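You operate a simulated robot arm through the tools that you are given. There is no shell and no other tool.

You are at the controls of a simulated two-armed robot. One attempt, no reset.

## Task
Pick up the green-lid jar with one hand, pass it to the other hand and put it on the frame panel. Set down upright: green-lid jar.

The check looks at the end state, three seconds after you hand in, the way a careful person would. Anything else that was tipped, shoved, dropped, spilled or broken makes it a failure. Lids that push on must go on centred and level and be pressed home; caps that screw on are set level and turned clockwise until they are tight.

## Robot
Two 7-joint arms with two-finger parallel grippers on one trunk, on a base that moves. Base frame: it is fixed to the floor where the robot stands at the start and does not move with it; the origin is under the middle of the robot, x ahead of it, y to its left, z up; the surface under the hand at the start is at about z = 0.9. Lengths are in m, angles in degrees, forces in N, time in s.
The left shoulder is at the start at [0.02, 0.113, 1.275], the right one opposite. With the tool pointing down near the work surface each hand reaches from about 0.22 to 0.6 m from the robot's upright axis, wherever it stands, measured 20 degrees to its own side. Places, roughly: frame panel (16x13 cm) [0.46, -0.8, 0.92]. Payload 1.57 kg a hand.
Tool frame (each hand has its own): the origin (TCP) lies between the finger pads and is the grasp point; the fingertips stand 0.03 m ahead of it; z points along the fingers, y is the line along which they close. The gripper opens to 0.08 m. The fingers are 0.017 m wide and 0.012 m thick; the gripper's body (0.04 by 0.082 m) begins 0.08 m behind the TCP.
Orientation is told as [roll, pitch, yaw] about the base's x, y, z axes, in that order, counted from this pose: with the fingers straight down and closing along the base's y, the tool's x points along the base's -x, its y along +y and its z along -z.

## Interface
- The arms move only by the tool jog_arm. It takes "left_deltas", "right_deltas" or both (then of equal length, played together; a hand with none holds still); each is a list of rows, each a list of 3 entries, a list of its own where there are three numbers: the shift along the tool's x, y, z in mm, then the turn, a rotation vector about the tool's x, y, z in degrees, then the finger opening in mm, from 0 to 80. In form: [[[x, y, z], [wx, wy, wz], hand], ...]. A call has 1 to 20 rows; each row shifts and turns the commanded pose from where the row before left it, along the tool's axes as they then stand. A row lasts 0.2 s, in which the tool goes at most 0.05 m and 8.6 degrees; a call with a longer step from one row to the next is refused whole, and so is a gripper value outside its range. Where a pose cannot be reached the arm comes as near as it can. A force on the tool above 40 N (or 10 N above the force at the start of the call, whichever is more), or a blocked arm, ends the call early, and 0.2 s more pass. Each finger travels about 0.045 m/s and halts on what it meets, pressing with about 23 N; the grip force reading is that of the motor and also rises with nothing between the fingers. The clock runs only during rows and for 0.2 s after the last one: add rows that do not move to give the fingers time. It gives the time, the measured TCP pose, the force on the tool (base axes), the opening and the grip force at its end, in the units of the frame above (readings bear some noise), with the torque about the TCP (base axes, N m) and any sound that the robot's microphone picked up.
- Cameras (640 x 400 px; columns grow to the right, rows downward): "scene" is now at [0.0903, -0.033, 1.4007]; the picture's right is [-0.37, -0.93, 0.00], its down [-0.52, 0.21, -0.83] and it looks along [0.77, -0.30, -0.56] (base axes); focal length 253 px, centre (320, 200). "left" rides on the left gripper at [0.072, 0.007, -0.122] in its tool frame; the picture's right is [-0.09, 1.00, 0.00], its down [-0.84, -0.08, -0.54] and it looks along [-0.54, -0.05, 0.84] (tool axes); focal length 238 px, centre (320, 200). "right" rides on the right gripper at [0.072, -0.007, -0.122] in its tool frame; the picture's right is [0.09, 1.00, 0.00], its down [-0.84, 0.08, -0.54] and it looks along [-0.54, 0.05, 0.84] (tool axes); focal length 238 px, centre (320, 200). There is no depth. A picture from a camera that has moved, and an enlarged one, comes with that camera's place and axes in the base frame and with its lens.
- get_image(camera): a new picture of that camera. It takes no simulated time.
- raise_lower(by): moves the trunk up (or, below 0, down) by that many m; the arms and the scene camera ride with it, the base frame stays. It gives what a move gives, with no picture.
- roll_base(legs): drives the robot by 1 to 6 legs, each [ahead, left, turn to the left] in m, m and degrees, along the robot's own axes; the way and the turn of a leg run together, so that a leg with both is an arc; at most 1.5 m and 180 degrees a leg. The arms and the cameras ride along, it lands a little off, and it stops where it bumps. It gives what a move gives.
- pan_tilt(pan, tilt): turns the head with the scene camera to pan (to the left, within 80 degrees either way) and tilt (down, from -29 to 69), counted from straight ahead of the robot. It gives what a move gives.
- close_up(camera, box): a new picture of the part [left, top, right, bottom] of that camera's present view, enlarged. It takes no simulated time.
- finish_job(): hands the job in; it is judged then, once.

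Places have to be worked out from the pictures, the camera data and where the tool is seen. Open the grippers and draw the arms clear of the work before you hand the job in, unless the task says otherwise.

The tools are called after ">>>" as name(argument=value, ...) on one line, values as JSON. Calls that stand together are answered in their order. jog_arm: Moves the arms, as the interface text tells. Its arguments: {"type":"object","properties":{"left_deltas":{"type":"array","items":{"type":"array"}},"right_deltas":{"type":"array","items":{"type":"array"}}},"required":[]} The other tools are called the same way: raise_lower (by) moves the trunk up or down; roll_base (legs) drives the base; pan_tilt (pan, tilt) turns the head that bears the scene camera; get_image (camera) takes a picture; close_up (camera, box) takes an enlarged picture of a part of a camera's view; finish_job () hands the job in.

At the start:

```text
t: 0.0
left_ee_pos: [0.3983, -0.0529, 1.2018]
left_ee_rot: [0.0, -0.1, 0.1]
left_ft_force: [-1.0, -0.2, 0.4]
left_moment: [0.01, 0.02, 0.04]
left_finger_gap: 0.0804
left_grasp_force: 0.1
right_ee_pos: [0.2803, -0.3492, 1.1811]
right_ee_rot: [0.0, 0.0, -0.1]
right_ft_force: [0.1, 0.0, 0.9]
right_moment: [0.0, -0.01, 0.03]
right_finger_gap: 0.0802
right_grasp_force: 0.1
trunk travel left (down, up): [-0.328, 0.242]
robot x, y, heading: [-0.0036, -0.0006, -0.1]
head pan, tilt (commanded): [-21.5, 34.2]
```

scene: 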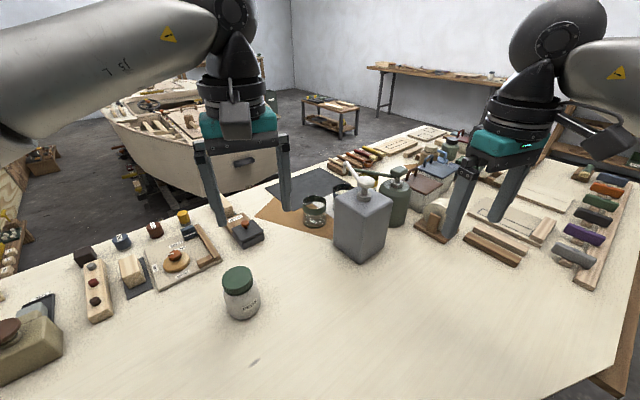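
right: 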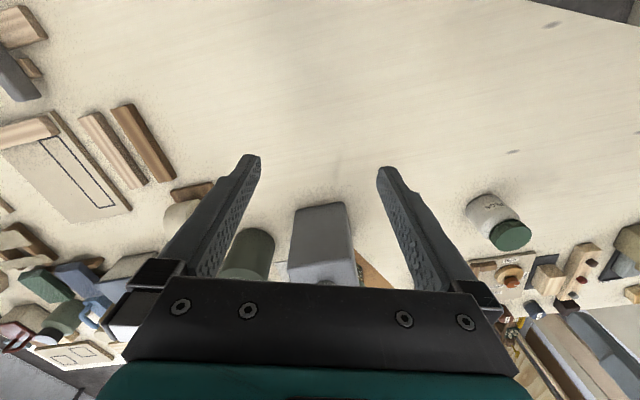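
left: 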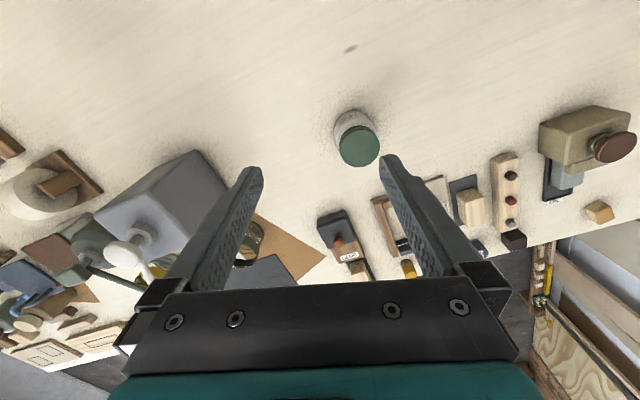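

I'll look around first: the jar appears near [0.44, 0.01]; the frame panel is off to the right. I take a close-up of the jar and turn the head to the right toward the panel.

>>> close_up(camera="scene", box=[180, 230, 308, 340])

>>> pan_tilt(pan=-60, tilt=30)

```text
3.64 times, centred on (244, 285) of scene
camera zoom: at [0.0903, -0.033, 1.4007], right [-0.37, -0.93, 0.0], down [-0.52, 0.21, -0.83], along [0.77, -0.3, -0.56], focal length 920 px, centre (596, -109)
```

zoom: 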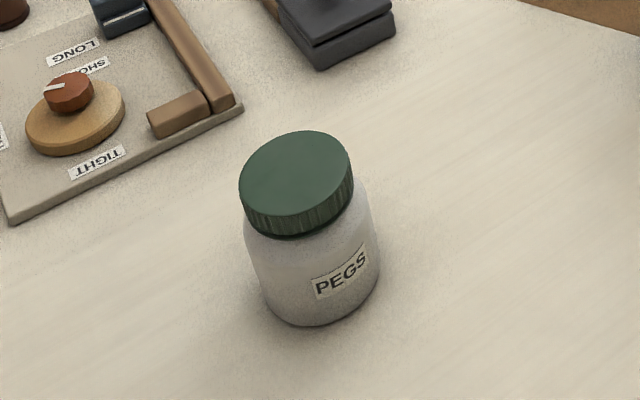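

```text
t: 1.1
left_ee_pos: [0.3979, -0.0517, 1.2014]
left_ee_rot: [0.0, 0.1, 0.0]
left_ft_force: [0.1, 0.4, -0.2]
left_moment: [0.0, 0.0, -0.01]
left_finger_gap: 0.08
left_grasp_force: 0.1
right_ee_pos: [0.2793, -0.3495, 1.1813]
right_ee_rot: [0.0, -0.1, 0.0]
right_ft_force: [1.2, -0.6, 0.2]
right_moment: [0.0, 0.03, 0.04]
right_finger_gap: 0.0801
right_grasp_force: 0.0
trunk travel left (down, up): [-0.328, 0.242]
robot x, y, heading: [0.0, 0.0015, 0.1]
head pan, tilt (commanded): [-60.0, 30.0]
```

Head is turned; now I take a picture of the right side to find the frame panel and what surrounds it.

>>> get_image(camera="scene")

>>> close_up(camera="scene", box=[160, 100, 480, 300])

```text
taken
camera scene: at [0.0533, -0.0789, 1.4073], right [-0.87, -0.5, 0.0], down [-0.25, 0.43, -0.87], along [0.43, -0.75, -0.5], focal length 253 px, centre (320, 200)
```

scene: 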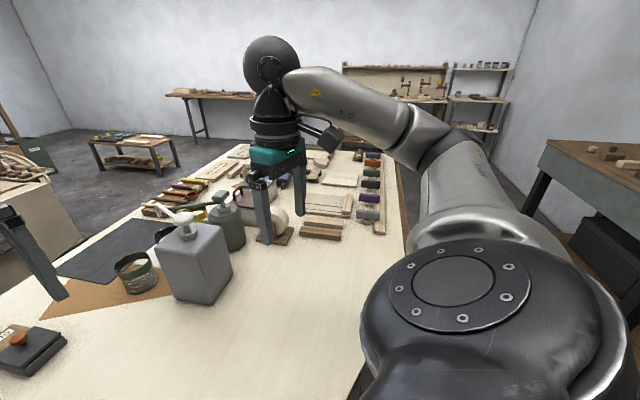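

```text
2.00 times, centred on (320, 200) of scene
camera zoom: at [0.0533, -0.0789, 1.4073], right [-0.87, -0.5, 0.0], down [-0.25, 0.43, -0.87], along [0.43, -0.75, -0.5], focal length 506 px, centre (320, 200)
```

zoom: 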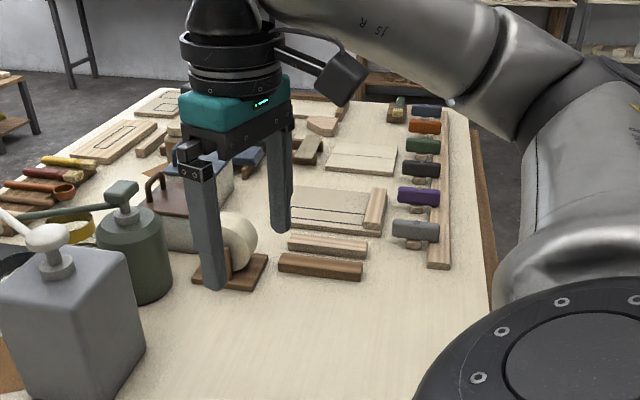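

The frame panel should be near zoom pixel (323, 206), a pale board with a printed outline and a wood strip at one side. I look again with another head angle to see it free of the right gripper.

>>> pan_tilt(pan=-45, tilt=35)

>>> close_up(camera="scene", box=[240, 60, 560, 260])

>>> close_up(camera="right", box=[0, 80, 240, 380])

```text
t: 1.8
left_ee_pos: [0.3975, -0.0522, 1.202]
left_ee_rot: [0.0, 0.0, 0.1]
left_ft_force: [1.0, 1.0, 0.1]
left_moment: [-0.03, 0.05, -0.03]
left_finger_gap: 0.0797
left_grasp_force: 0.2
right_ee_pos: [0.2804, -0.3502, 1.1805]
right_ee_rot: [0.0, 0.0, -0.1]
right_ft_force: [0.0, 0.2, -1.1]
right_moment: [0.02, -0.03, -0.03]
right_finger_gap: 0.0799
right_grasp_force: 0.0
trunk travel left (down, up): [-0.328, 0.242]
robot x, y, heading: [0.001, 0.0014, -0.2]
head pan, tilt (commanded): [-45.0, 35.0]
```

```text
2.00 times, centred on (400, 160) of scene
camera zoom: at [0.0702, -0.0629, 1.3995], right [-0.71, -0.71, 0.0], down [-0.41, 0.41, -0.82], along [0.58, -0.58, -0.57], focal length 506 px, centre (160, 280)
```

zoom: 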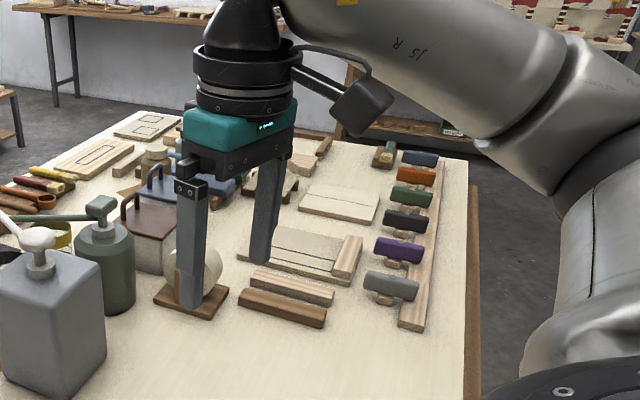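

```text
1.33 times, centred on (120, 230) of right
camera zoom: at [0.2074, -0.3574, 1.3032], right [-0.09, 1.0, 0.0], down [0.84, 0.08, 0.54], along [0.54, 0.05, -0.84], focal length 318 px, centre (587, 160)
```

zoom: 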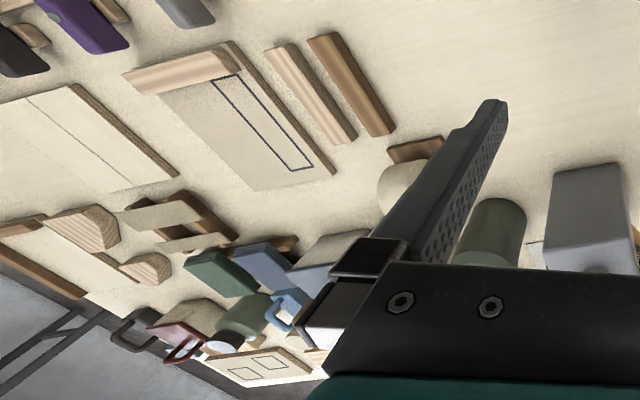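

The frame panel lies around [0.46, -0.80] with a wood rail on its near (robot) side. Plan: left hand picks the jar top-down by the body, right hand takes it from the right side (fingers pointing left, closing along x, camera up). First I test in free air whether the right wrist can turn -90° in yaw.

>>> jog_arm(right_deltas=[[[0, 0, 0], [0, 0, 8.2], 80], [[0, 0, 0], [0, 0, 8.2], 80], [[0, 0, 0], [0, 0, 8.2], 80], [[0, 0, 0], [0, 0, 8.2], 80], [[0, 0, 0], [0, 0, 8.2], 80], [[0, 0, 0], [0, 0, 8.2], 80], [[0, 0, 0], [0, 0, 8.2], 80], [[0, 0, 0], [0, 0, 8.2], 80], [[0, 0, 0], [0, 0, 8.2], 80], [[0, 0, 0], [0, 0, 8.2], 80], [[0, 0, 0], [0, 0, 8.0], 80], [[0, 0, 0], [0, 0, 0], 80]])

>>> close_up(camera="left", box=[290, 70, 450, 200])

```text
t: 4.4
left_ee_pos: [0.3979, -0.0518, 1.2019]
left_ee_rot: [0.0, 0.0, 0.2]
left_ft_force: [0.5, -0.4, -0.1]
left_moment: [0.03, 0.0, 0.01]
left_finger_gap: 0.0798
left_grasp_force: 0.0
right_ee_pos: [0.2809, -0.3495, 1.182]
right_ee_rot: [0.0, 0.0, -90.1]
right_ft_force: [-0.5, 0.0, -0.6]
right_moment: [0.03, 0.0, 0.03]
right_finger_gap: 0.08
right_grasp_force: 0.0
trunk travel left (down, up): [-0.328, 0.242]
robot x, y, heading: [-0.0033, -0.0015, -0.2]
head pan, tilt (commanded): [-45.0, 35.0]
```

```text
3.08 times, centred on (370, 135) of left
camera zoom: at [0.3254, -0.046, 1.3241], right [0.09, 1.0, 0.0], down [0.84, -0.08, 0.54], along [0.54, -0.05, -0.84], focal length 733 px, centre (166, 400)
```

zoom: 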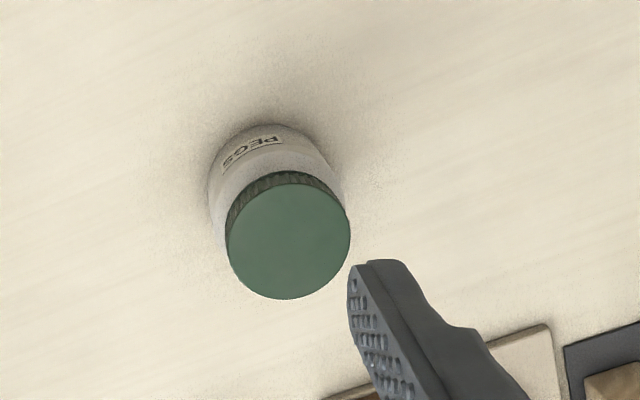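

The yaw worked (right rot yaw -90). The jar axis computes to about [0.450, 0.000] with lid Ø ≈ 58 mm and body ≈ 70 mm, height ≈ 95 mm. Now I tilt the right tool 75° so that it points left (+y), slightly down.

>>> jog_arm(right_deltas=[[[0, 0, 0], [0, 8.4, 0], 80], [[0, 0, 0], [0, 8.4, 0], 80], [[0, 0, 0], [0, 8.4, 0], 80], [[0, 0, 0], [0, 8.4, 0], 80], [[0, 0, 0], [0, 8.4, 0], 80], [[0, 0, 0], [0, 8.4, 0], 80], [[0, 0, 0], [0, 8.4, 0], 80], [[0, 0, 0], [0, 8.4, 0], 80], [[0, 0, 0], [0, 7.8, 0], 80], [[0, 0, 0], [0, 0, 0], 80]])

>>> get_image(camera="scene")

>>> get_image(camera="right")

```text
t: 6.6
left_ee_pos: [0.3974, -0.0521, 1.2027]
left_ee_rot: [0.0, 0.0, 0.0]
left_ft_force: [0.3, -0.6, 0.7]
left_moment: [0.0, -0.01, -0.03]
left_finger_gap: 0.0799
left_grasp_force: 0.0
right_ee_pos: [0.281, -0.3498, 1.1819]
right_ee_rot: [0.0, 75.1, -90.0]
right_ft_force: [-0.2, 0.0, -0.3]
right_moment: [0.02, 0.0, 0.0]
right_finger_gap: 0.0802
right_grasp_force: 0.1
trunk travel left (down, up): [-0.328, 0.242]
robot x, y, heading: [0.0012, 0.0012, 0.2]
head pan, tilt (commanded): [-45.0, 35.0]
```

```text
taken
camera scene: at [0.0702, -0.0627, 1.3995], right [-0.71, -0.71, 0.0], down [-0.41, 0.41, -0.82], along [0.58, -0.58, -0.57], focal length 253 px, centre (320, 200)
```

scene: 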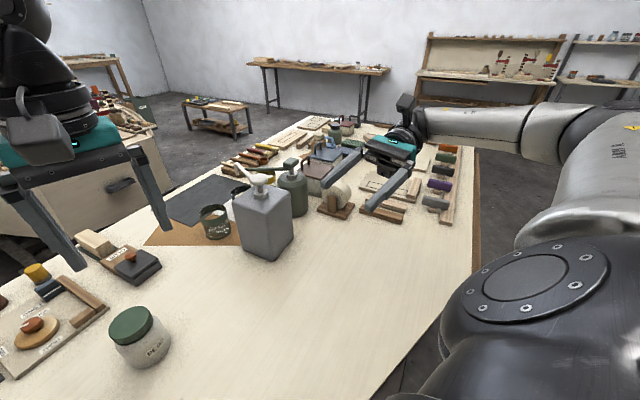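

```text
taken
camera right: at [0.2725, -0.4503, 1.2825], right [1.0, 0.02, 0.09], down [0.08, -0.74, -0.67], along [0.05, 0.67, -0.74], focal length 238 px, centre (320, 200)
```

right: 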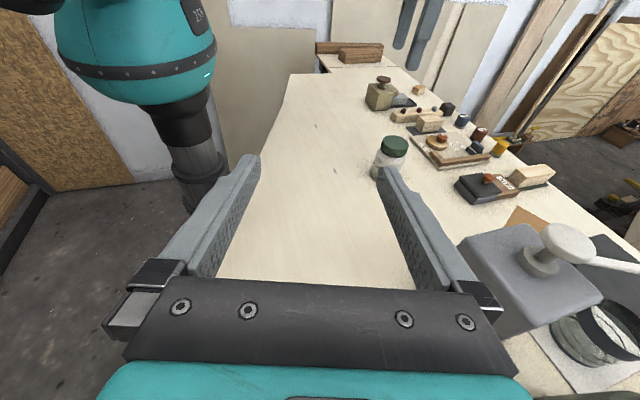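

The right wrist takes the side-pointing pose well. Now I bring the left hand above the jar at [0.450, 0.000] with fingertips still ~75 mm above the lid, and check alignment.

>>> jog_arm(left_deltas=[[[-13, 13.1, 25], [0, 0, 0], 80], [[-13, 13.1, 25], [0, 0, 0], 80], [[-13, 13.1, 25], [0, 0, 0], 80], [[-13, 13.1, 25], [0, 0, 0], 80], [[0, 0, 0], [0, 0, 0], 80]])

>>> get_image(camera="left")

>>> close_up(camera="right", box=[320, 60, 480, 220])

```text
t: 7.8
left_ee_pos: [0.4495, 0.0016, 1.1007]
left_ee_rot: [-0.1, -0.1, 0.1]
left_ft_force: [0.6, 0.1, -0.1]
left_moment: [-0.05, 0.01, -0.02]
left_finger_gap: 0.0802
left_grasp_force: 0.1
right_ee_pos: [0.2795, -0.3501, 1.1819]
right_ee_rot: [-0.1, 75.0, -90.0]
right_ft_force: [-0.1, 0.2, 0.5]
right_moment: [-0.01, 0.01, -0.02]
right_finger_gap: 0.0801
right_grasp_force: 0.0
trunk travel left (down, up): [-0.328, 0.242]
robot x, y, heading: [0.0003, -0.001, -0.1]
head pan, tilt (commanded): [-45.0, 35.0]
```

```text
taken
camera left: at [0.3776, 0.0083, 1.2233], right [0.09, 1.0, 0.0], down [0.84, -0.08, 0.54], along [0.54, -0.05, -0.84], focal length 238 px, centre (320, 200)
```

left: 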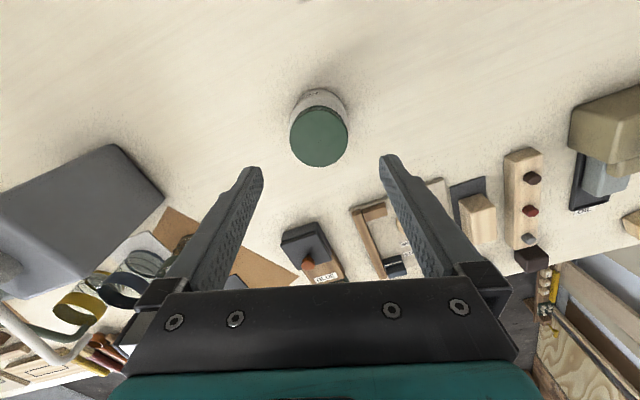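

```text
2.50 times, centred on (400, 140) of right
camera zoom: at [0.2724, -0.4503, 1.2828], right [1.0, 0.02, 0.09], down [0.08, -0.74, -0.67], along [0.05, 0.67, -0.74], focal length 596 px, centre (120, 350)
```

zoom: 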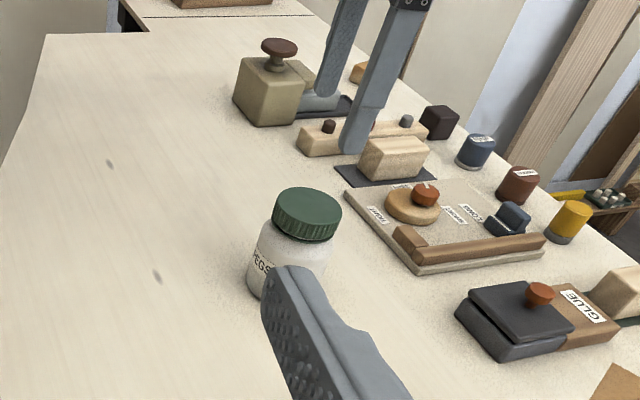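

Lid centre projects to about [0.450, 0.001] — right under the gripper. A close-up of the left view to confirm body width and centring before descending.

>>> close_up(camera="left", box=[230, 60, 410, 190])

```text
3.08 times, centred on (320, 125) of left
camera zoom: at [0.3776, 0.0083, 1.2233], right [0.09, 1.0, 0.0], down [0.84, -0.08, 0.54], along [0.54, -0.05, -0.84], focal length 733 px, centre (320, 431)
```

zoom: 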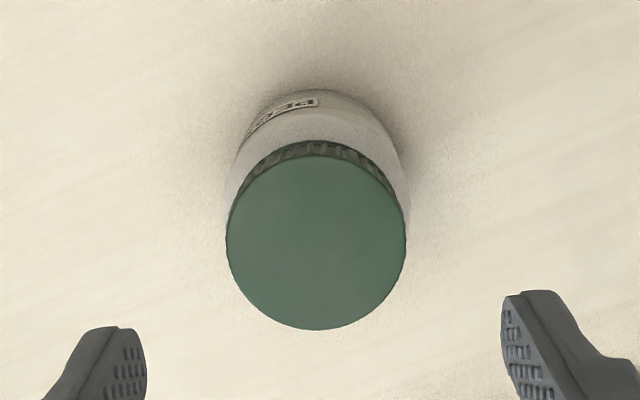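

Lid centre ≈ [0.452, 0.0005], body ≈ 68 mm, centred between the fingers. I descend to just straddling the lid, then check.

>>> jog_arm(left_deltas=[[[-2, 0, 15], [0, 0, 0], 80], [[0, 0, 15], [0, 0, 0], 80], [[0, 0, 15], [0, 0, 0], 80], [[0, 0, 15], [0, 0, 0], 80], [[0, 0, 15], [0, 0, 0], 80], [[0, 0, 10], [0, 0, 0], 80], [[0, 0, 0], [0, 0, 0], 80]])

>>> get_image(camera="left")

>>> close_up(camera="right", box=[320, 60, 480, 220])

```text
t: 9.4
left_ee_pos: [0.451, -0.0, 1.0185]
left_ee_rot: [0.0, 0.0, 0.1]
left_ft_force: [0.1, 0.4, -0.4]
left_moment: [-0.02, 0.01, 0.02]
left_finger_gap: 0.08
left_grasp_force: 0.1
right_ee_pos: [0.2799, -0.3506, 1.182]
right_ee_rot: [-0.1, 75.0, -90.0]
right_ft_force: [0.0, -0.1, 0.4]
right_moment: [-0.01, -0.01, 0.0]
right_finger_gap: 0.0798
right_grasp_force: 0.2
trunk travel left (down, up): [-0.328, 0.242]
robot x, y, heading: [-0.0032, -0.0016, 0.0]
head pan, tilt (commanded): [-45.0, 35.0]
```

```text
taken
camera left: at [0.3794, 0.0069, 1.1399], right [0.09, 1.0, 0.0], down [0.84, -0.08, 0.54], along [0.54, -0.05, -0.84], focal length 238 px, centre (320, 200)
```

left: 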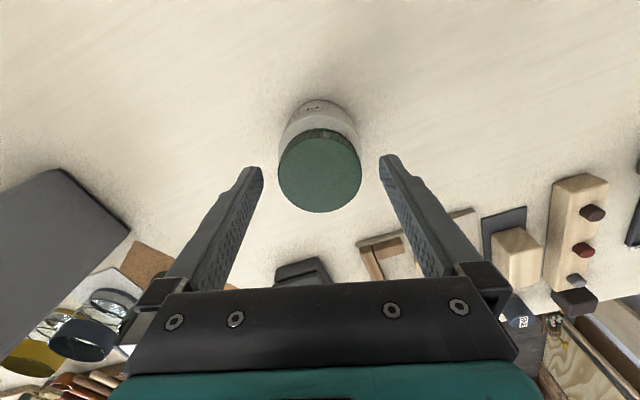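

```text
2.50 times, centred on (400, 140) of right
camera zoom: at [0.2726, -0.4501, 1.2828], right [1.0, 0.02, 0.09], down [0.08, -0.74, -0.67], along [0.05, 0.67, -0.74], focal length 596 px, centre (120, 350)
```

zoom: 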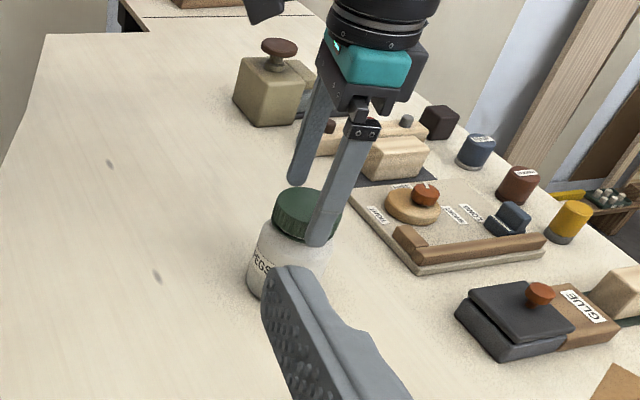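

The lid sits centred between the two fingers (263 / 380 px vs lid 278–362). I continue down to TCP z ≈ 0.952, gripping the body.

>>> jog_arm(left_deltas=[[[0, 0, 9], [0, 0, 0], 80], [[0, 0, 9], [0, 0, 0], 80], [[0, 0, 9], [0, 0, 0], 80], [[0, 0, 9], [0, 0, 0], 80], [[0, 0, 9], [0, 0, 0], 80], [[0, 0, 9], [0, 0, 0], 80], [[0, 0, 9], [0, 0, 0], 80], [[0, 0, 4], [0, 0, 0], 80], [[0, 0, 0], [0, 0, 0], 80]])

>>> get_image(camera="left")

>>> close_up(camera="right", box=[320, 60, 480, 220])

```text
t: 11.4
left_ee_pos: [0.4502, -0.0005, 0.9497]
left_ee_rot: [0.0, 0.0, 0.2]
left_ft_force: [-0.1, -0.6, -0.5]
left_moment: [0.01, -0.03, 0.0]
left_finger_gap: 0.08
left_grasp_force: 0.2
right_ee_pos: [0.2798, -0.3501, 1.1812]
right_ee_rot: [0.0, 75.0, -90.1]
right_ft_force: [-0.2, -0.1, -0.7]
right_moment: [0.03, 0.0, 0.0]
right_finger_gap: 0.08
right_grasp_force: 0.0
trunk travel left (down, up): [-0.328, 0.242]
robot x, y, heading: [0.0041, -0.0036, -0.1]
head pan, tilt (commanded): [-45.0, 35.0]
```

```text
taken
camera left: at [0.3784, 0.0059, 1.0714], right [0.09, 1.0, 0.0], down [0.84, -0.08, 0.54], along [0.54, -0.05, -0.84], focal length 238 px, centre (320, 200)
```

left: 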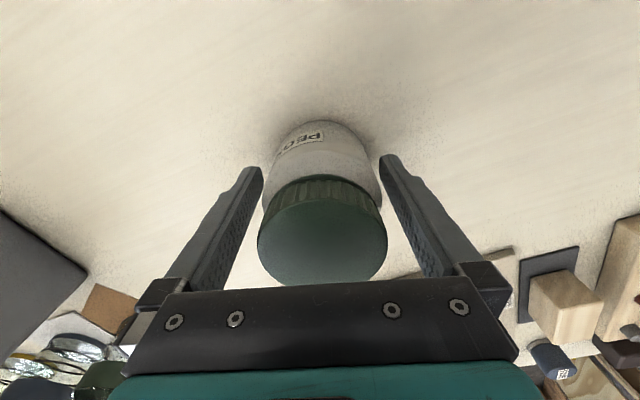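

```text
2.50 times, centred on (400, 140) of right
camera zoom: at [0.2726, -0.4501, 1.2828], right [1.0, 0.02, 0.09], down [0.08, -0.74, -0.67], along [0.05, 0.67, -0.74], focal length 596 px, centre (120, 350)
```

zoom: 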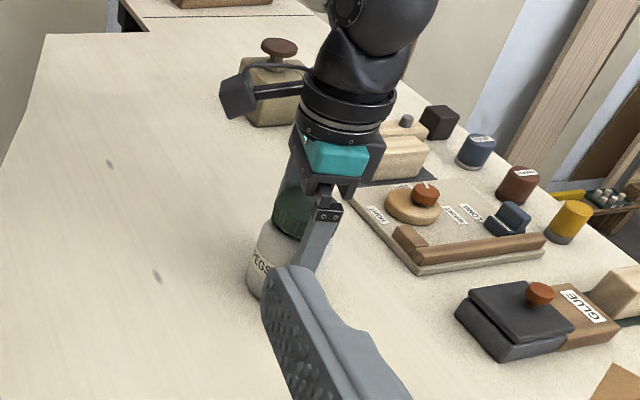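

No contact force and the jar is centred between the fingers. I close the left fingers and wait.

>>> jog_arm(left_deltas=[[[0, 0, 0], [0, 0, 0], 30], [[0, 0, 0], [0, 0, 0], 30], [[0, 0, 0], [0, 0, 0], 30], [[0, 0, 0], [0, 0, 0], 30], [[0, 0, 0], [0, 0, 0], 30]])

```text
t: 12.6
left_ee_pos: [0.4505, -0.0005, 0.9499]
left_ee_rot: [0.0, 0.0, 0.1]
left_ft_force: [0.2, -0.2, -0.2]
left_moment: [0.06, 0.01, -0.01]
left_finger_gap: 0.0669
left_grasp_force: 23.3
right_ee_pos: [0.2789, -0.3501, 1.1829]
right_ee_rot: [0.0, 75.0, -90.0]
right_ft_force: [-0.8, 1.5, -0.8]
right_moment: [-0.02, 0.0, 0.01]
right_finger_gap: 0.0798
right_grasp_force: 0.0
trunk travel left (down, up): [-0.328, 0.242]
robot x, y, heading: [-0.0018, 0.0021, 0.0]
head pan, tilt (commanded): [-45.0, 35.0]
```

Gripped at 66.9 mm with 23 N. I lift slowly, then check weight and hold.

>>> jog_arm(left_deltas=[[[0, 0, -5], [0, 0, 0], 30], [[0, 0, -10], [0, 0, 0], 30], [[0, 0, -15], [0, 0, 0], 30], [[0, 0, -20], [0, 0, 0], 30], [[0, 0, -20], [0, 0, 0], 30], [[0, 0, -20], [0, 0, 0], 30], [[0, 0, -20], [0, 0, 0], 30], [[0, 0, -20], [0, 0, 0], 30], [[0, 0, -20], [0, 0, 0], 30], [[0, 0, 0], [0, 0, 0], 30], [[0, 0, 0], [0, 0, 0], 30]])

>>> close_up(camera="right", box=[300, 0, 520, 180])

>>> get_image(camera="left")

```text
t: 15.0
left_ee_pos: [0.4526, -0.0012, 1.0995]
left_ee_rot: [0.0, 0.1, 0.1]
left_ft_force: [-0.5, -0.2, -0.6]
left_moment: [0.0, 0.05, 0.0]
left_finger_gap: 0.0669
left_grasp_force: 22.6
right_ee_pos: [0.2796, -0.3507, 1.1819]
right_ee_rot: [0.0, 74.9, -90.1]
right_ft_force: [0.8, 0.2, -1.0]
right_moment: [0.04, 0.02, -0.01]
right_finger_gap: 0.0801
right_grasp_force: 0.1
trunk travel left (down, up): [-0.328, 0.242]
robot x, y, heading: [-0.003, 0.0017, 0.0]
head pan, tilt (commanded): [-45.0, 35.0]
```

```text
2.22 times, centred on (410, 90) of right
camera zoom: at [0.2726, -0.4502, 1.2827], right [1.0, 0.02, 0.09], down [0.08, -0.74, -0.67], along [0.05, 0.67, -0.74], focal length 530 px, centre (120, 444)
```

zoom: 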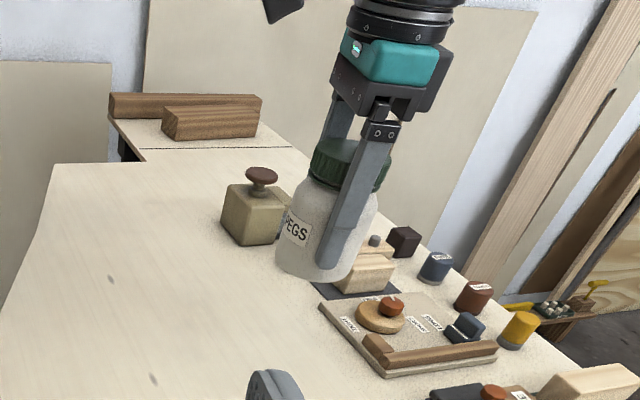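

```text
taken
camera left: at [0.38, 0.0058, 1.2222], right [0.09, 1.0, 0.0], down [0.84, -0.08, 0.54], along [0.54, -0.05, -0.84], focal length 238 px, centre (320, 200)
```

left: 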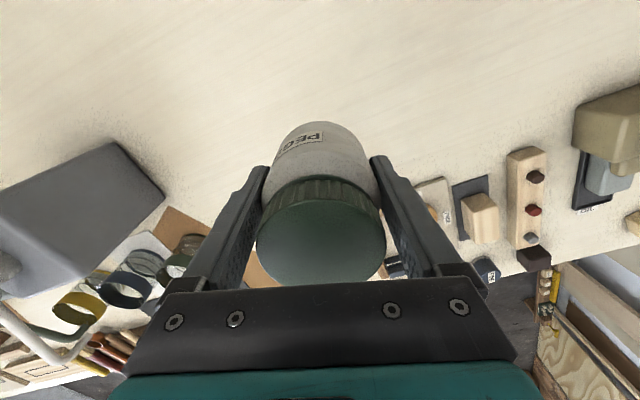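

The jar is held firmly (gap 66.9 mm, 22.6 N) and upright. Before driving I raise it well above the grey canister and draw it back; then look to the right of the robot for obstacles.

>>> jog_arm(left_deltas=[[[0, 0, -15], [0, 0, 0], 30], [[0, 0, -20], [0, 0, 0], 30], [[5, 0, -20], [0, 0, 0], 30], [[10, 0, -20], [0, 0, 0], 30], [[10, 0, -20], [0, 0, 0], 30], [[10, 0, -20], [0, 0, 0], 30], [[10, 0, -20], [0, 0, 0], 30], [[5, 0, -10], [0, 0, 0], 30], [[0, 0, -5], [0, 0, 0], 30], [[0, 0, 0], [0, 0, 0], 30]])

>>> pan_tilt(pan=-80, tilt=40)

>>> get_image(camera="scene")

```text
t: 17.2
left_ee_pos: [0.4014, 0.0007, 1.2492]
left_ee_rot: [0.0, 0.0, 0.1]
left_ft_force: [0.3, -0.3, -0.6]
left_moment: [0.01, 0.02, 0.03]
left_finger_gap: 0.0668
left_grasp_force: 23.1
right_ee_pos: [0.2805, -0.3501, 1.1814]
right_ee_rot: [0.1, 75.0, -90.0]
right_ft_force: [-1.0, -0.4, -0.1]
right_moment: [0.0, 0.02, 0.05]
right_finger_gap: 0.08
right_grasp_force: 0.1
trunk travel left (down, up): [-0.328, 0.242]
robot x, y, heading: [-0.0022, -0.0015, 0.1]
head pan, tilt (commanded): [-45.0, 35.0]
```

```text
t: 18.2
left_ee_pos: [0.4015, 0.0026, 1.2494]
left_ee_rot: [0.1, 0.1, 0.1]
left_ft_force: [-0.4, 1.2, -0.8]
left_moment: [-0.01, -0.02, 0.02]
left_finger_gap: 0.0665
left_grasp_force: 22.5
right_ee_pos: [0.2796, -0.3507, 1.1819]
right_ee_rot: [-0.1, 74.9, -90.0]
right_ft_force: [0.5, -0.4, -0.1]
right_moment: [0.02, -0.01, 0.0]
right_finger_gap: 0.08
right_grasp_force: 0.2
trunk travel left (down, up): [-0.328, 0.242]
robot x, y, heading: [0.0017, -0.0008, -0.1]
head pan, tilt (commanded): [-80.0, 40.0]
```

```text
taken
camera scene: at [0.0229, -0.0843, 1.3919], right [-0.98, -0.17, 0.0], down [-0.11, 0.63, -0.77], along [0.13, -0.75, -0.64], focal length 253 px, centre (320, 200)
```

scene: 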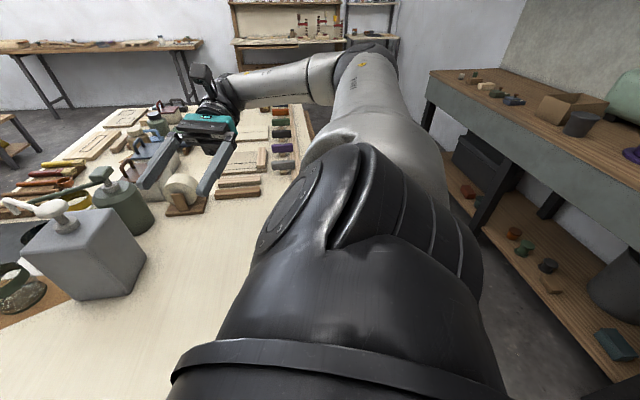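

The diagonal bench behind-right stays about 0.8 m away, and the way along the table is clear; jar bottom (~1.20) clears the canister nozzle (~1.14) and passes in front of it. I drive 0.70 m to the right so that the panel is in front of the robot.

>>> roll_base(legs=[[0, -0.35, 0], [0, -0.35, 0]])

>>> pan_tilt(pan=-20, tilt=40)

>>> get_image(camera="scene")

>>> get_image(camera="right")

>>> get_image(camera="left")

```text
t: 22.4
left_ee_pos: [0.3937, -0.7162, 1.2497]
left_ee_rot: [0.0, -0.2, -0.9]
left_ft_force: [-0.1, -0.5, -1.4]
left_moment: [-0.01, -0.02, -0.01]
left_finger_gap: 0.0666
left_grasp_force: 23.1
right_ee_pos: [0.2687, -1.0657, 1.1815]
right_ee_rot: [0.0, 75.0, -91.1]
right_ft_force: [-0.6, 0.6, -1.1]
right_moment: [0.03, 0.04, -0.01]
right_finger_gap: 0.0799
right_grasp_force: 0.0
trunk travel left (down, up): [-0.328, 0.242]
robot x, y, heading: [-0.0042, -0.7088, -1.1]
head pan, tilt (commanded): [-80.0, 40.0]
```

```text
t: 23.7
left_ee_pos: [0.3954, -0.7155, 1.249]
left_ee_rot: [0.0, 0.0, -0.9]
left_ft_force: [0.0, 0.0, -1.3]
left_moment: [0.03, 0.01, 0.01]
left_finger_gap: 0.0666
left_grasp_force: 22.8
right_ee_pos: [0.2686, -1.0648, 1.1815]
right_ee_rot: [0.0, 75.0, -91.0]
right_ft_force: [0.4, -0.2, -0.3]
right_moment: [-0.03, 0.03, -0.04]
right_finger_gap: 0.08
right_grasp_force: 0.1
trunk travel left (down, up): [-0.328, 0.242]
robot x, y, heading: [-0.0068, -0.7091, -1.0]
head pan, tilt (commanded): [-20.0, 40.0]
```

```text
taken
camera scene: at [0.0821, -0.7412, 1.3919], right [-0.36, -0.93, 0.0], down [-0.6, 0.23, -0.77], along [0.71, -0.28, -0.64], focal length 253 px, centre (320, 200)
```

scene: 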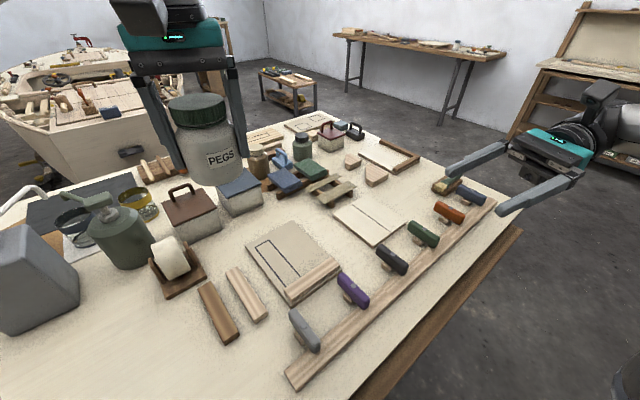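

```text
taken
camera right: at [0.2593, -1.1648, 1.2827], right [1.0, 0.01, 0.09], down [0.06, -0.74, -0.67], along [0.06, 0.67, -0.74], focal length 238 px, centre (320, 200)
```

right: 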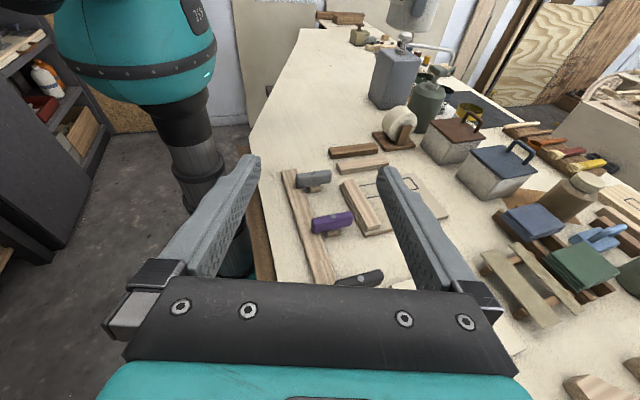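

```text
taken
camera left: at [0.3231, -0.7074, 1.3712], right [0.11, 0.99, 0.0], down [0.84, -0.09, 0.54], along [0.54, -0.06, -0.84], focal length 238 px, centre (320, 200)
```

left: 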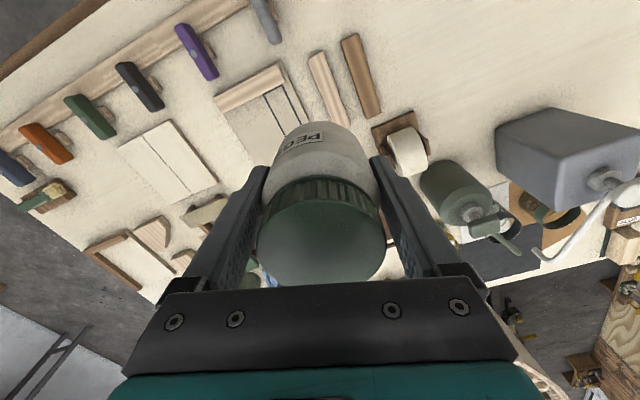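

Arrived with robot at about [-0.005, -0.709], heading -1°. The scene view now shows the frame panel clearly; I zoom in to fix its corners and rail.

>>> close_up(camera="scene", box=[220, 200, 380, 320])

>>> close_up(camera="right", box=[260, 130, 460, 290])

>>> close_up(camera="scene", box=[130, 0, 290, 200])

```text
3.33 times, centred on (300, 260) of scene
camera zoom: at [0.0821, -0.7412, 1.3919], right [-0.36, -0.93, 0.0], down [-0.6, 0.23, -0.77], along [0.71, -0.28, -0.64], focal length 843 px, centre (387, 0)
```

zoom: 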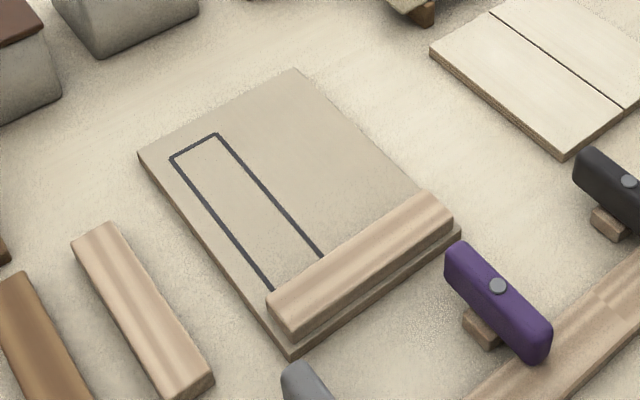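

```text
2.50 times, centred on (360, 210) of right
camera zoom: at [0.2593, -1.1648, 1.2827], right [1.0, 0.01, 0.09], down [0.06, -0.74, -0.67], along [0.06, 0.67, -0.74], focal length 596 px, centre (220, 175)
```

zoom: 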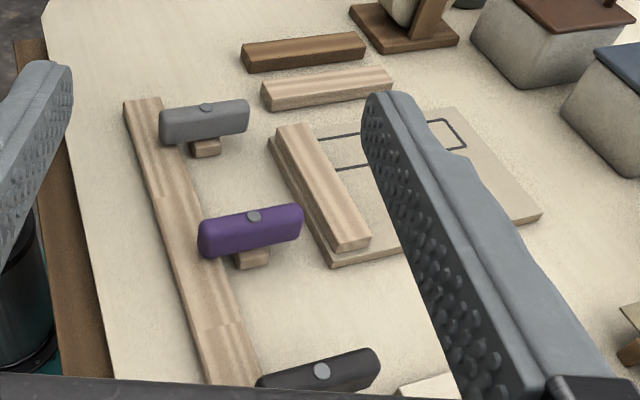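

```text
2.00 times, centred on (210, 100) of scene
camera zoom: at [0.0821, -0.7412, 1.3919], right [-0.36, -0.93, 0.0], down [-0.6, 0.23, -0.77], along [0.71, -0.28, -0.64], focal length 506 px, centre (540, 400)
```

zoom: 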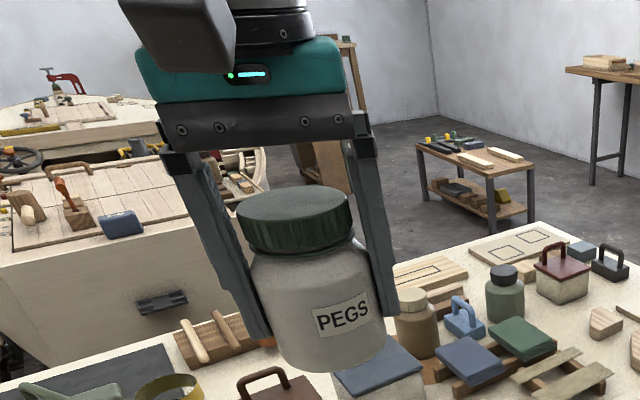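

The panel's free area (beyond the rail) is centred near [0.46, -0.806], top about 0.915. Now I bring the right hand to a stand-off 130 mm behind the jar along its tool axis, fingers open, aligned with the jar held by the left hand.

>>> jog_arm(right_deltas=[[[15.4, 12, 19.2], [0, 0, 0], 80], [[15.4, 12, 19.2], [0, 0, 0], 80], [[15.4, 12, 19.2], [0, 0, 0], 80], [[15.4, 12, 19.2], [0, 0, 0], 80], [[15.4, 12, 19.2], [0, 0, 0], 80], [[15.4, 12, 19.2], [0, 0, 0], 80], [[15.4, 12, 19.2], [0, 0, 0], 80], [[15.4, 12, 19.2], [0, 0, 0], 80], [[15.4, 12, 19.2], [0, 0, 0], 80], [[15.4, 12, 19.2], [0, 0, 0], 80], [[0, 0, 0], [0, 0, 0], 80]])

>>> get_image(camera="right")

>>> get_image(camera="scene")

>>> get_image(camera="left")

```text
t: 26.1
left_ee_pos: [0.3942, -0.717, 1.2499]
left_ee_rot: [0.0, 0.0, -0.9]
left_ft_force: [1.0, 0.3, -2.5]
left_moment: [-0.03, 0.03, -0.01]
left_finger_gap: 0.0664
left_grasp_force: 23.0
right_ee_pos: [0.3904, -0.8427, 1.2821]
right_ee_rot: [0.0, 74.9, -91.0]
right_ft_force: [0.8, 0.1, -0.2]
right_moment: [-0.01, 0.02, 0.02]
right_finger_gap: 0.08
right_grasp_force: 0.0
trunk travel left (down, up): [-0.328, 0.242]
robot x, y, heading: [-0.0019, -0.71, -0.9]
head pan, tilt (commanded): [-20.0, 40.0]
```

```text
taken
camera right: at [0.3814, -0.9429, 1.3825], right [1.0, 0.01, 0.09], down [0.06, -0.74, -0.67], along [0.06, 0.67, -0.74], focal length 238 px, centre (320, 200)
```

right: 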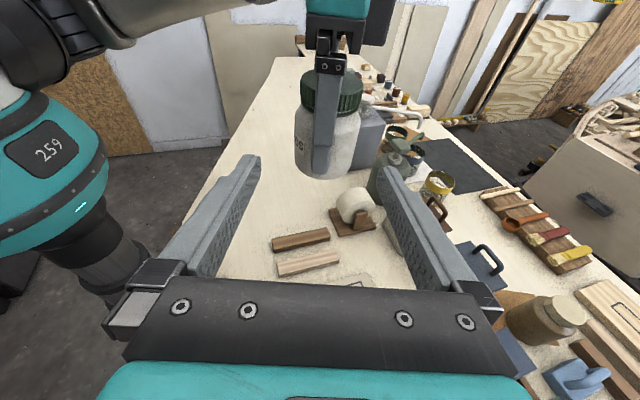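

```text
taken
camera scene: at [0.0819, -0.7414, 1.3919], right [-0.36, -0.93, 0.0], down [-0.6, 0.23, -0.77], along [0.72, -0.27, -0.64], focal length 253 px, centre (320, 200)
```

scene: 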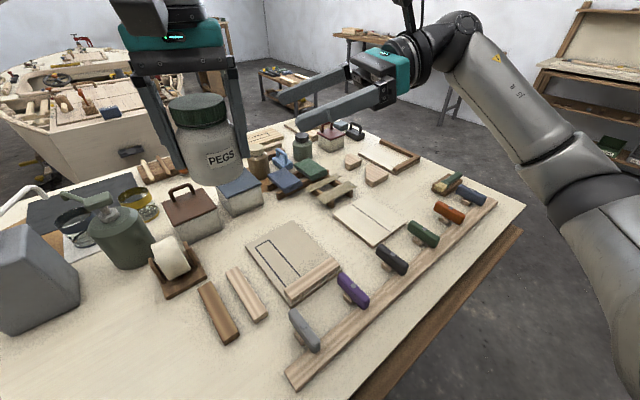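

```text
taken
camera left: at [0.3229, -0.7077, 1.3713], right [0.11, 0.99, 0.0], down [0.84, -0.09, 0.54], along [0.54, -0.06, -0.84], focal length 238 px, centre (320, 200)
```

left: 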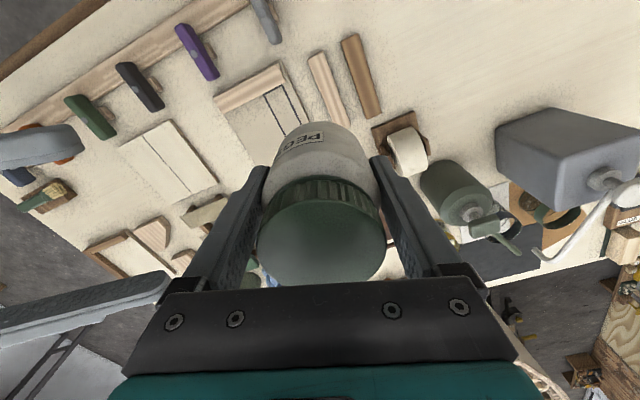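

Right fingers are lined up beyond the jar's near side; I zoom the right view to measure the jar axis against the left finger and my own fingertips.

>>> close_up(camera="right", box=[230, 40, 410, 200])

>>> close_up(camera="scene", box=[120, 20, 440, 220])

```text
2.50 times, centred on (320, 120) of right
camera zoom: at [0.3814, -0.9429, 1.3825], right [1.0, 0.01, 0.09], down [0.06, -0.74, -0.67], along [0.06, 0.67, -0.74], focal length 596 px, centre (320, 400)
```

zoom: 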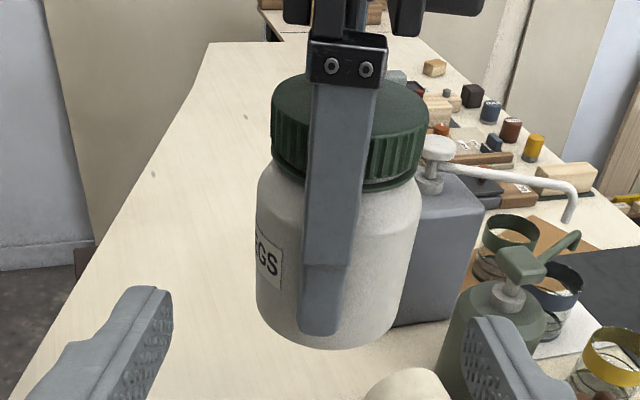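

```text
2.00 times, centred on (280, 120) of scene
camera zoom: at [0.0819, -0.7414, 1.3919], right [-0.36, -0.93, 0.0], down [-0.6, 0.23, -0.77], along [0.72, -0.27, -0.64], focal length 506 px, centre (400, 360)
```

zoom: 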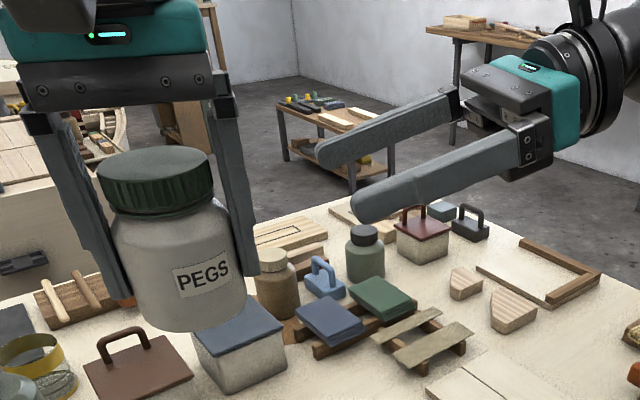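

The jar axis appears about 4–5 mm further in +x than the left TCP, so my right tool line must shift ~6 mm in its +y. I apply that and re-check before closing in.

>>> jog_arm(right_deltas=[[[0, 3.1, 0], [0, 0, 0], 80], [[0, 3.1, 0], [0, 0, 0], 80], [[0, 0, 0], [0, 0, 0], 80]])

>>> close_up(camera="right", box=[260, 70, 380, 190])

>>> get_image(camera="right")

```text
t: 26.9
left_ee_pos: [0.3951, -0.7151, 1.2482]
left_ee_rot: [0.0, 0.0, -0.9]
left_ft_force: [-0.2, -0.1, -1.5]
left_moment: [-0.03, 0.01, 0.01]
left_finger_gap: 0.0667
left_grasp_force: 23.0
right_ee_pos: [0.3978, -0.8431, 1.2811]
right_ee_rot: [0.0, 74.9, -90.9]
right_ft_force: [-0.1, 0.7, -0.2]
right_moment: [0.0, 0.04, 0.0]
right_finger_gap: 0.0799
right_grasp_force: 0.0
trunk travel left (down, up): [-0.328, 0.242]
robot x, y, heading: [-0.0052, -0.7076, -1.1]
head pan, tilt (commanded): [-20.0, 40.0]
```

```text
3.33 times, centred on (320, 130) of right
camera zoom: at [0.389, -0.9428, 1.3823], right [1.0, 0.01, 0.09], down [0.06, -0.74, -0.67], along [0.06, 0.67, -0.74], focal length 794 px, centre (320, 433)
```

zoom: 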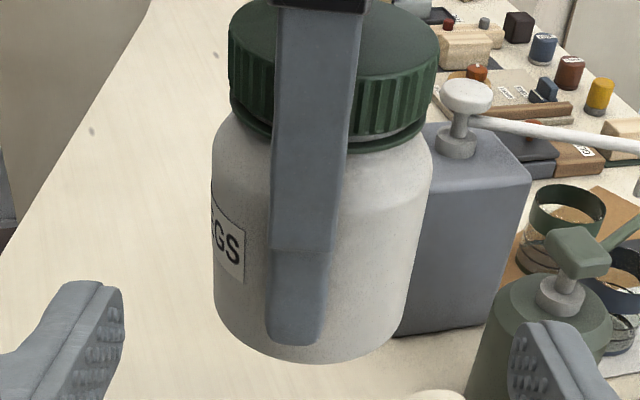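

```text
taken
camera right: at [0.389, -0.9428, 1.3823], right [1.0, 0.01, 0.09], down [0.06, -0.74, -0.67], along [0.06, 0.67, -0.74], focal length 238 px, centre (320, 200)
```

right: 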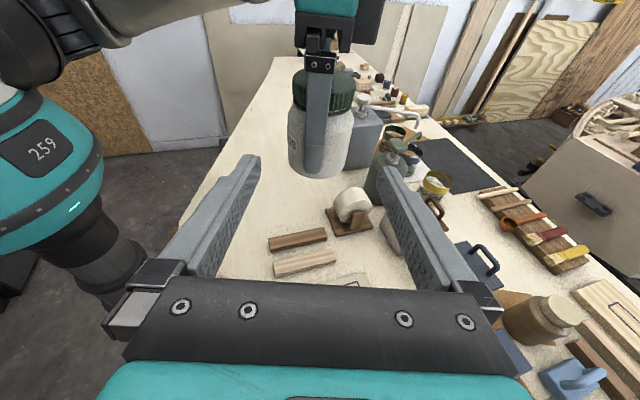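

The jar body is now centred on the right tool's axis (edges 211/431 px around 321). I advance 90 mm along the tool axis, then check.

>>> jog_arm(right_deltas=[[[0, 0, 15], [0, 0, 0], 80], [[0, 0, 15], [0, 0, 0], 80], [[0, 0, 15], [0, 0, 0], 80], [[0, 0, 15], [0, 0, 0], 80], [[0, 0, 15], [0, 0, 0], 80], [[0, 0, 15], [0, 0, 0], 80], [[0, 0, 0], [0, 0, 0], 80]])

>>> get_image(camera="right")

>>> close_up(camera="scene", box=[100, 0, 420, 200])

>>> get_image(camera="left")

```text
t: 28.5
left_ee_pos: [0.3945, -0.7151, 1.2491]
left_ee_rot: [-0.1, 0.0, -0.9]
left_ft_force: [0.1, 0.0, -1.2]
left_moment: [0.03, 0.01, 0.01]
left_finger_gap: 0.0667
left_grasp_force: 23.1
right_ee_pos: [0.4002, -0.7567, 1.2573]
right_ee_rot: [0.0, 75.1, -91.1]
right_ft_force: [-0.5, -0.6, 0.8]
right_moment: [0.0, 0.01, 0.0]
right_finger_gap: 0.0799
right_grasp_force: 0.1
trunk travel left (down, up): [-0.328, 0.242]
robot x, y, heading: [-0.0058, -0.7101, -1.1]
head pan, tilt (commanded): [-20.0, 40.0]
```

```text
taken
camera right: at [0.3922, -0.8559, 1.3585], right [1.0, 0.01, 0.09], down [0.06, -0.74, -0.67], along [0.06, 0.67, -0.74], focal length 238 px, centre (320, 200)
```

right: 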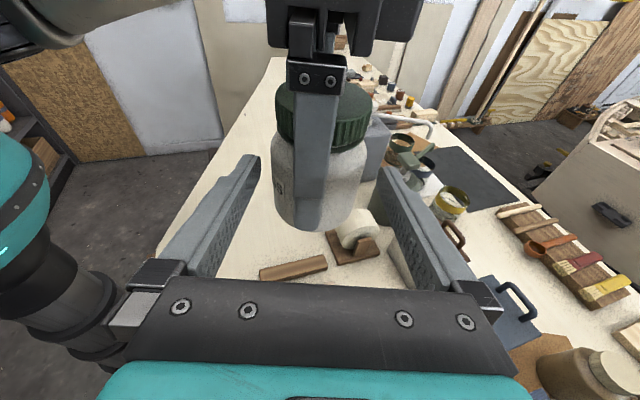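

```text
2.00 times, centred on (260, 100) of scene
camera zoom: at [0.0821, -0.7412, 1.3919], right [-0.36, -0.93, 0.0], down [-0.6, 0.23, -0.77], along [0.71, -0.27, -0.64], focal length 506 px, centre (440, 400)
```

zoom: 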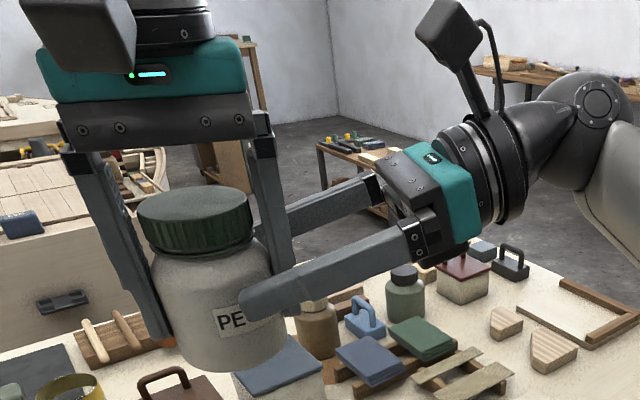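

```text
taken
camera left: at [0.3231, -0.7075, 1.3712], right [0.11, 0.99, 0.0], down [0.84, -0.09, 0.54], along [0.54, -0.06, -0.84], focal length 238 px, centre (320, 200)
```

left: 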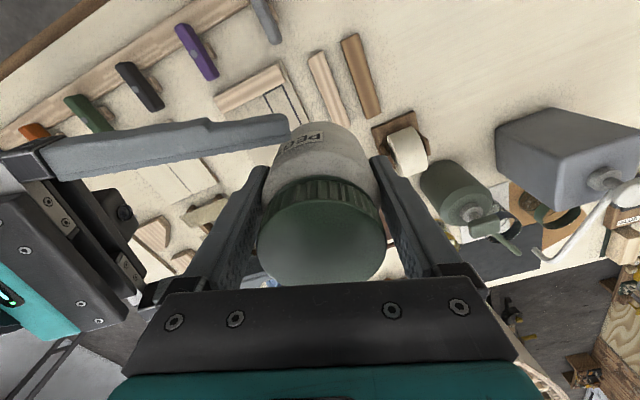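

Everything clears: near right finger passes in front of the jar, the left finger lies between the right fingers. I advance the last 41 mm slowly.

>>> jog_arm(right_deltas=[[[0, 0, 8], [0, 0, 0], 80], [[0, 0, 8], [0, 0, 0], 80], [[0, 0, 8], [0, 0, 0], 80], [[0, 0, 8], [0, 0, 0], 80], [[0, 0, 8], [0, 0, 0], 80], [[0, 0, 0], [0, 0, 0], 80]])

>>> get_image(camera="right")

>>> close_up(camera="scene", box=[100, 0, 420, 200])

>>> get_image(camera="left")

```text
t: 29.9
left_ee_pos: [0.3958, -0.7155, 1.2482]
left_ee_rot: [0.0, 0.0, -0.9]
left_ft_force: [-0.2, -0.2, -2.4]
left_moment: [0.0, -0.01, 0.01]
left_finger_gap: 0.0666
left_grasp_force: 22.8
right_ee_pos: [0.4006, -0.7149, 1.2464]
right_ee_rot: [-0.1, 75.0, -91.0]
right_ft_force: [0.1, -0.2, 1.3]
right_moment: [-0.03, -0.01, -0.01]
right_finger_gap: 0.0801
right_grasp_force: 0.1
trunk travel left (down, up): [-0.328, 0.242]
robot x, y, heading: [-0.0044, -0.7109, -1.1]
head pan, tilt (commanded): [-20.0, 40.0]
```

```text
taken
camera right: at [0.3915, -0.8152, 1.3475], right [1.0, 0.01, 0.09], down [0.06, -0.74, -0.67], along [0.06, 0.67, -0.74], focal length 238 px, centre (320, 200)
```

right: 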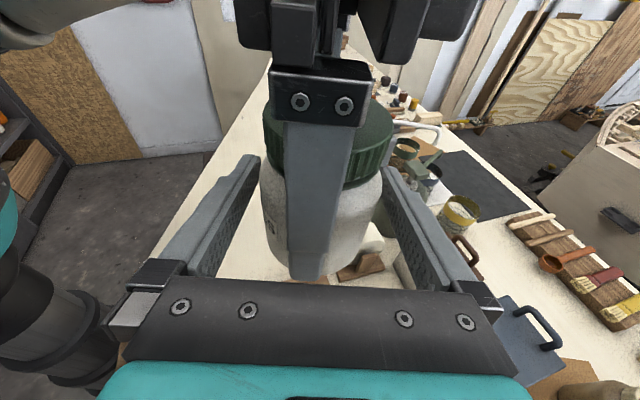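

```text
2.00 times, centred on (260, 100) of scene
camera zoom: at [0.0821, -0.7412, 1.3919], right [-0.36, -0.93, 0.0], down [-0.6, 0.23, -0.77], along [0.71, -0.27, -0.64], focal length 506 px, centre (440, 400)
```

zoom: 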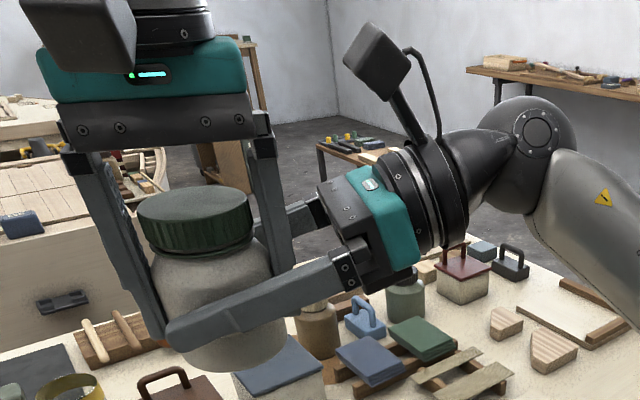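

```text
taken
camera left: at [0.3231, -0.7075, 1.3712], right [0.11, 0.99, 0.0], down [0.84, -0.09, 0.54], along [0.54, -0.06, -0.84], focal length 238 px, centre (320, 200)
```

left: 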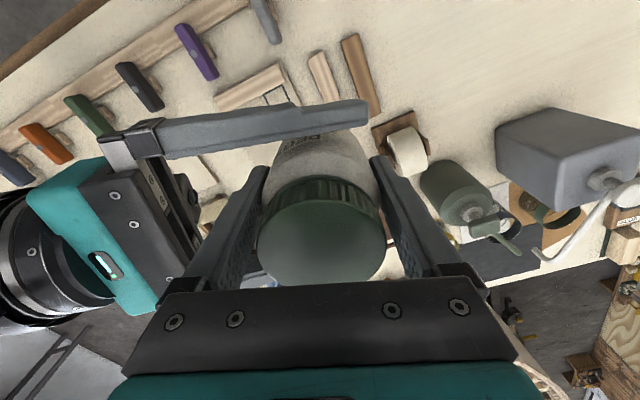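

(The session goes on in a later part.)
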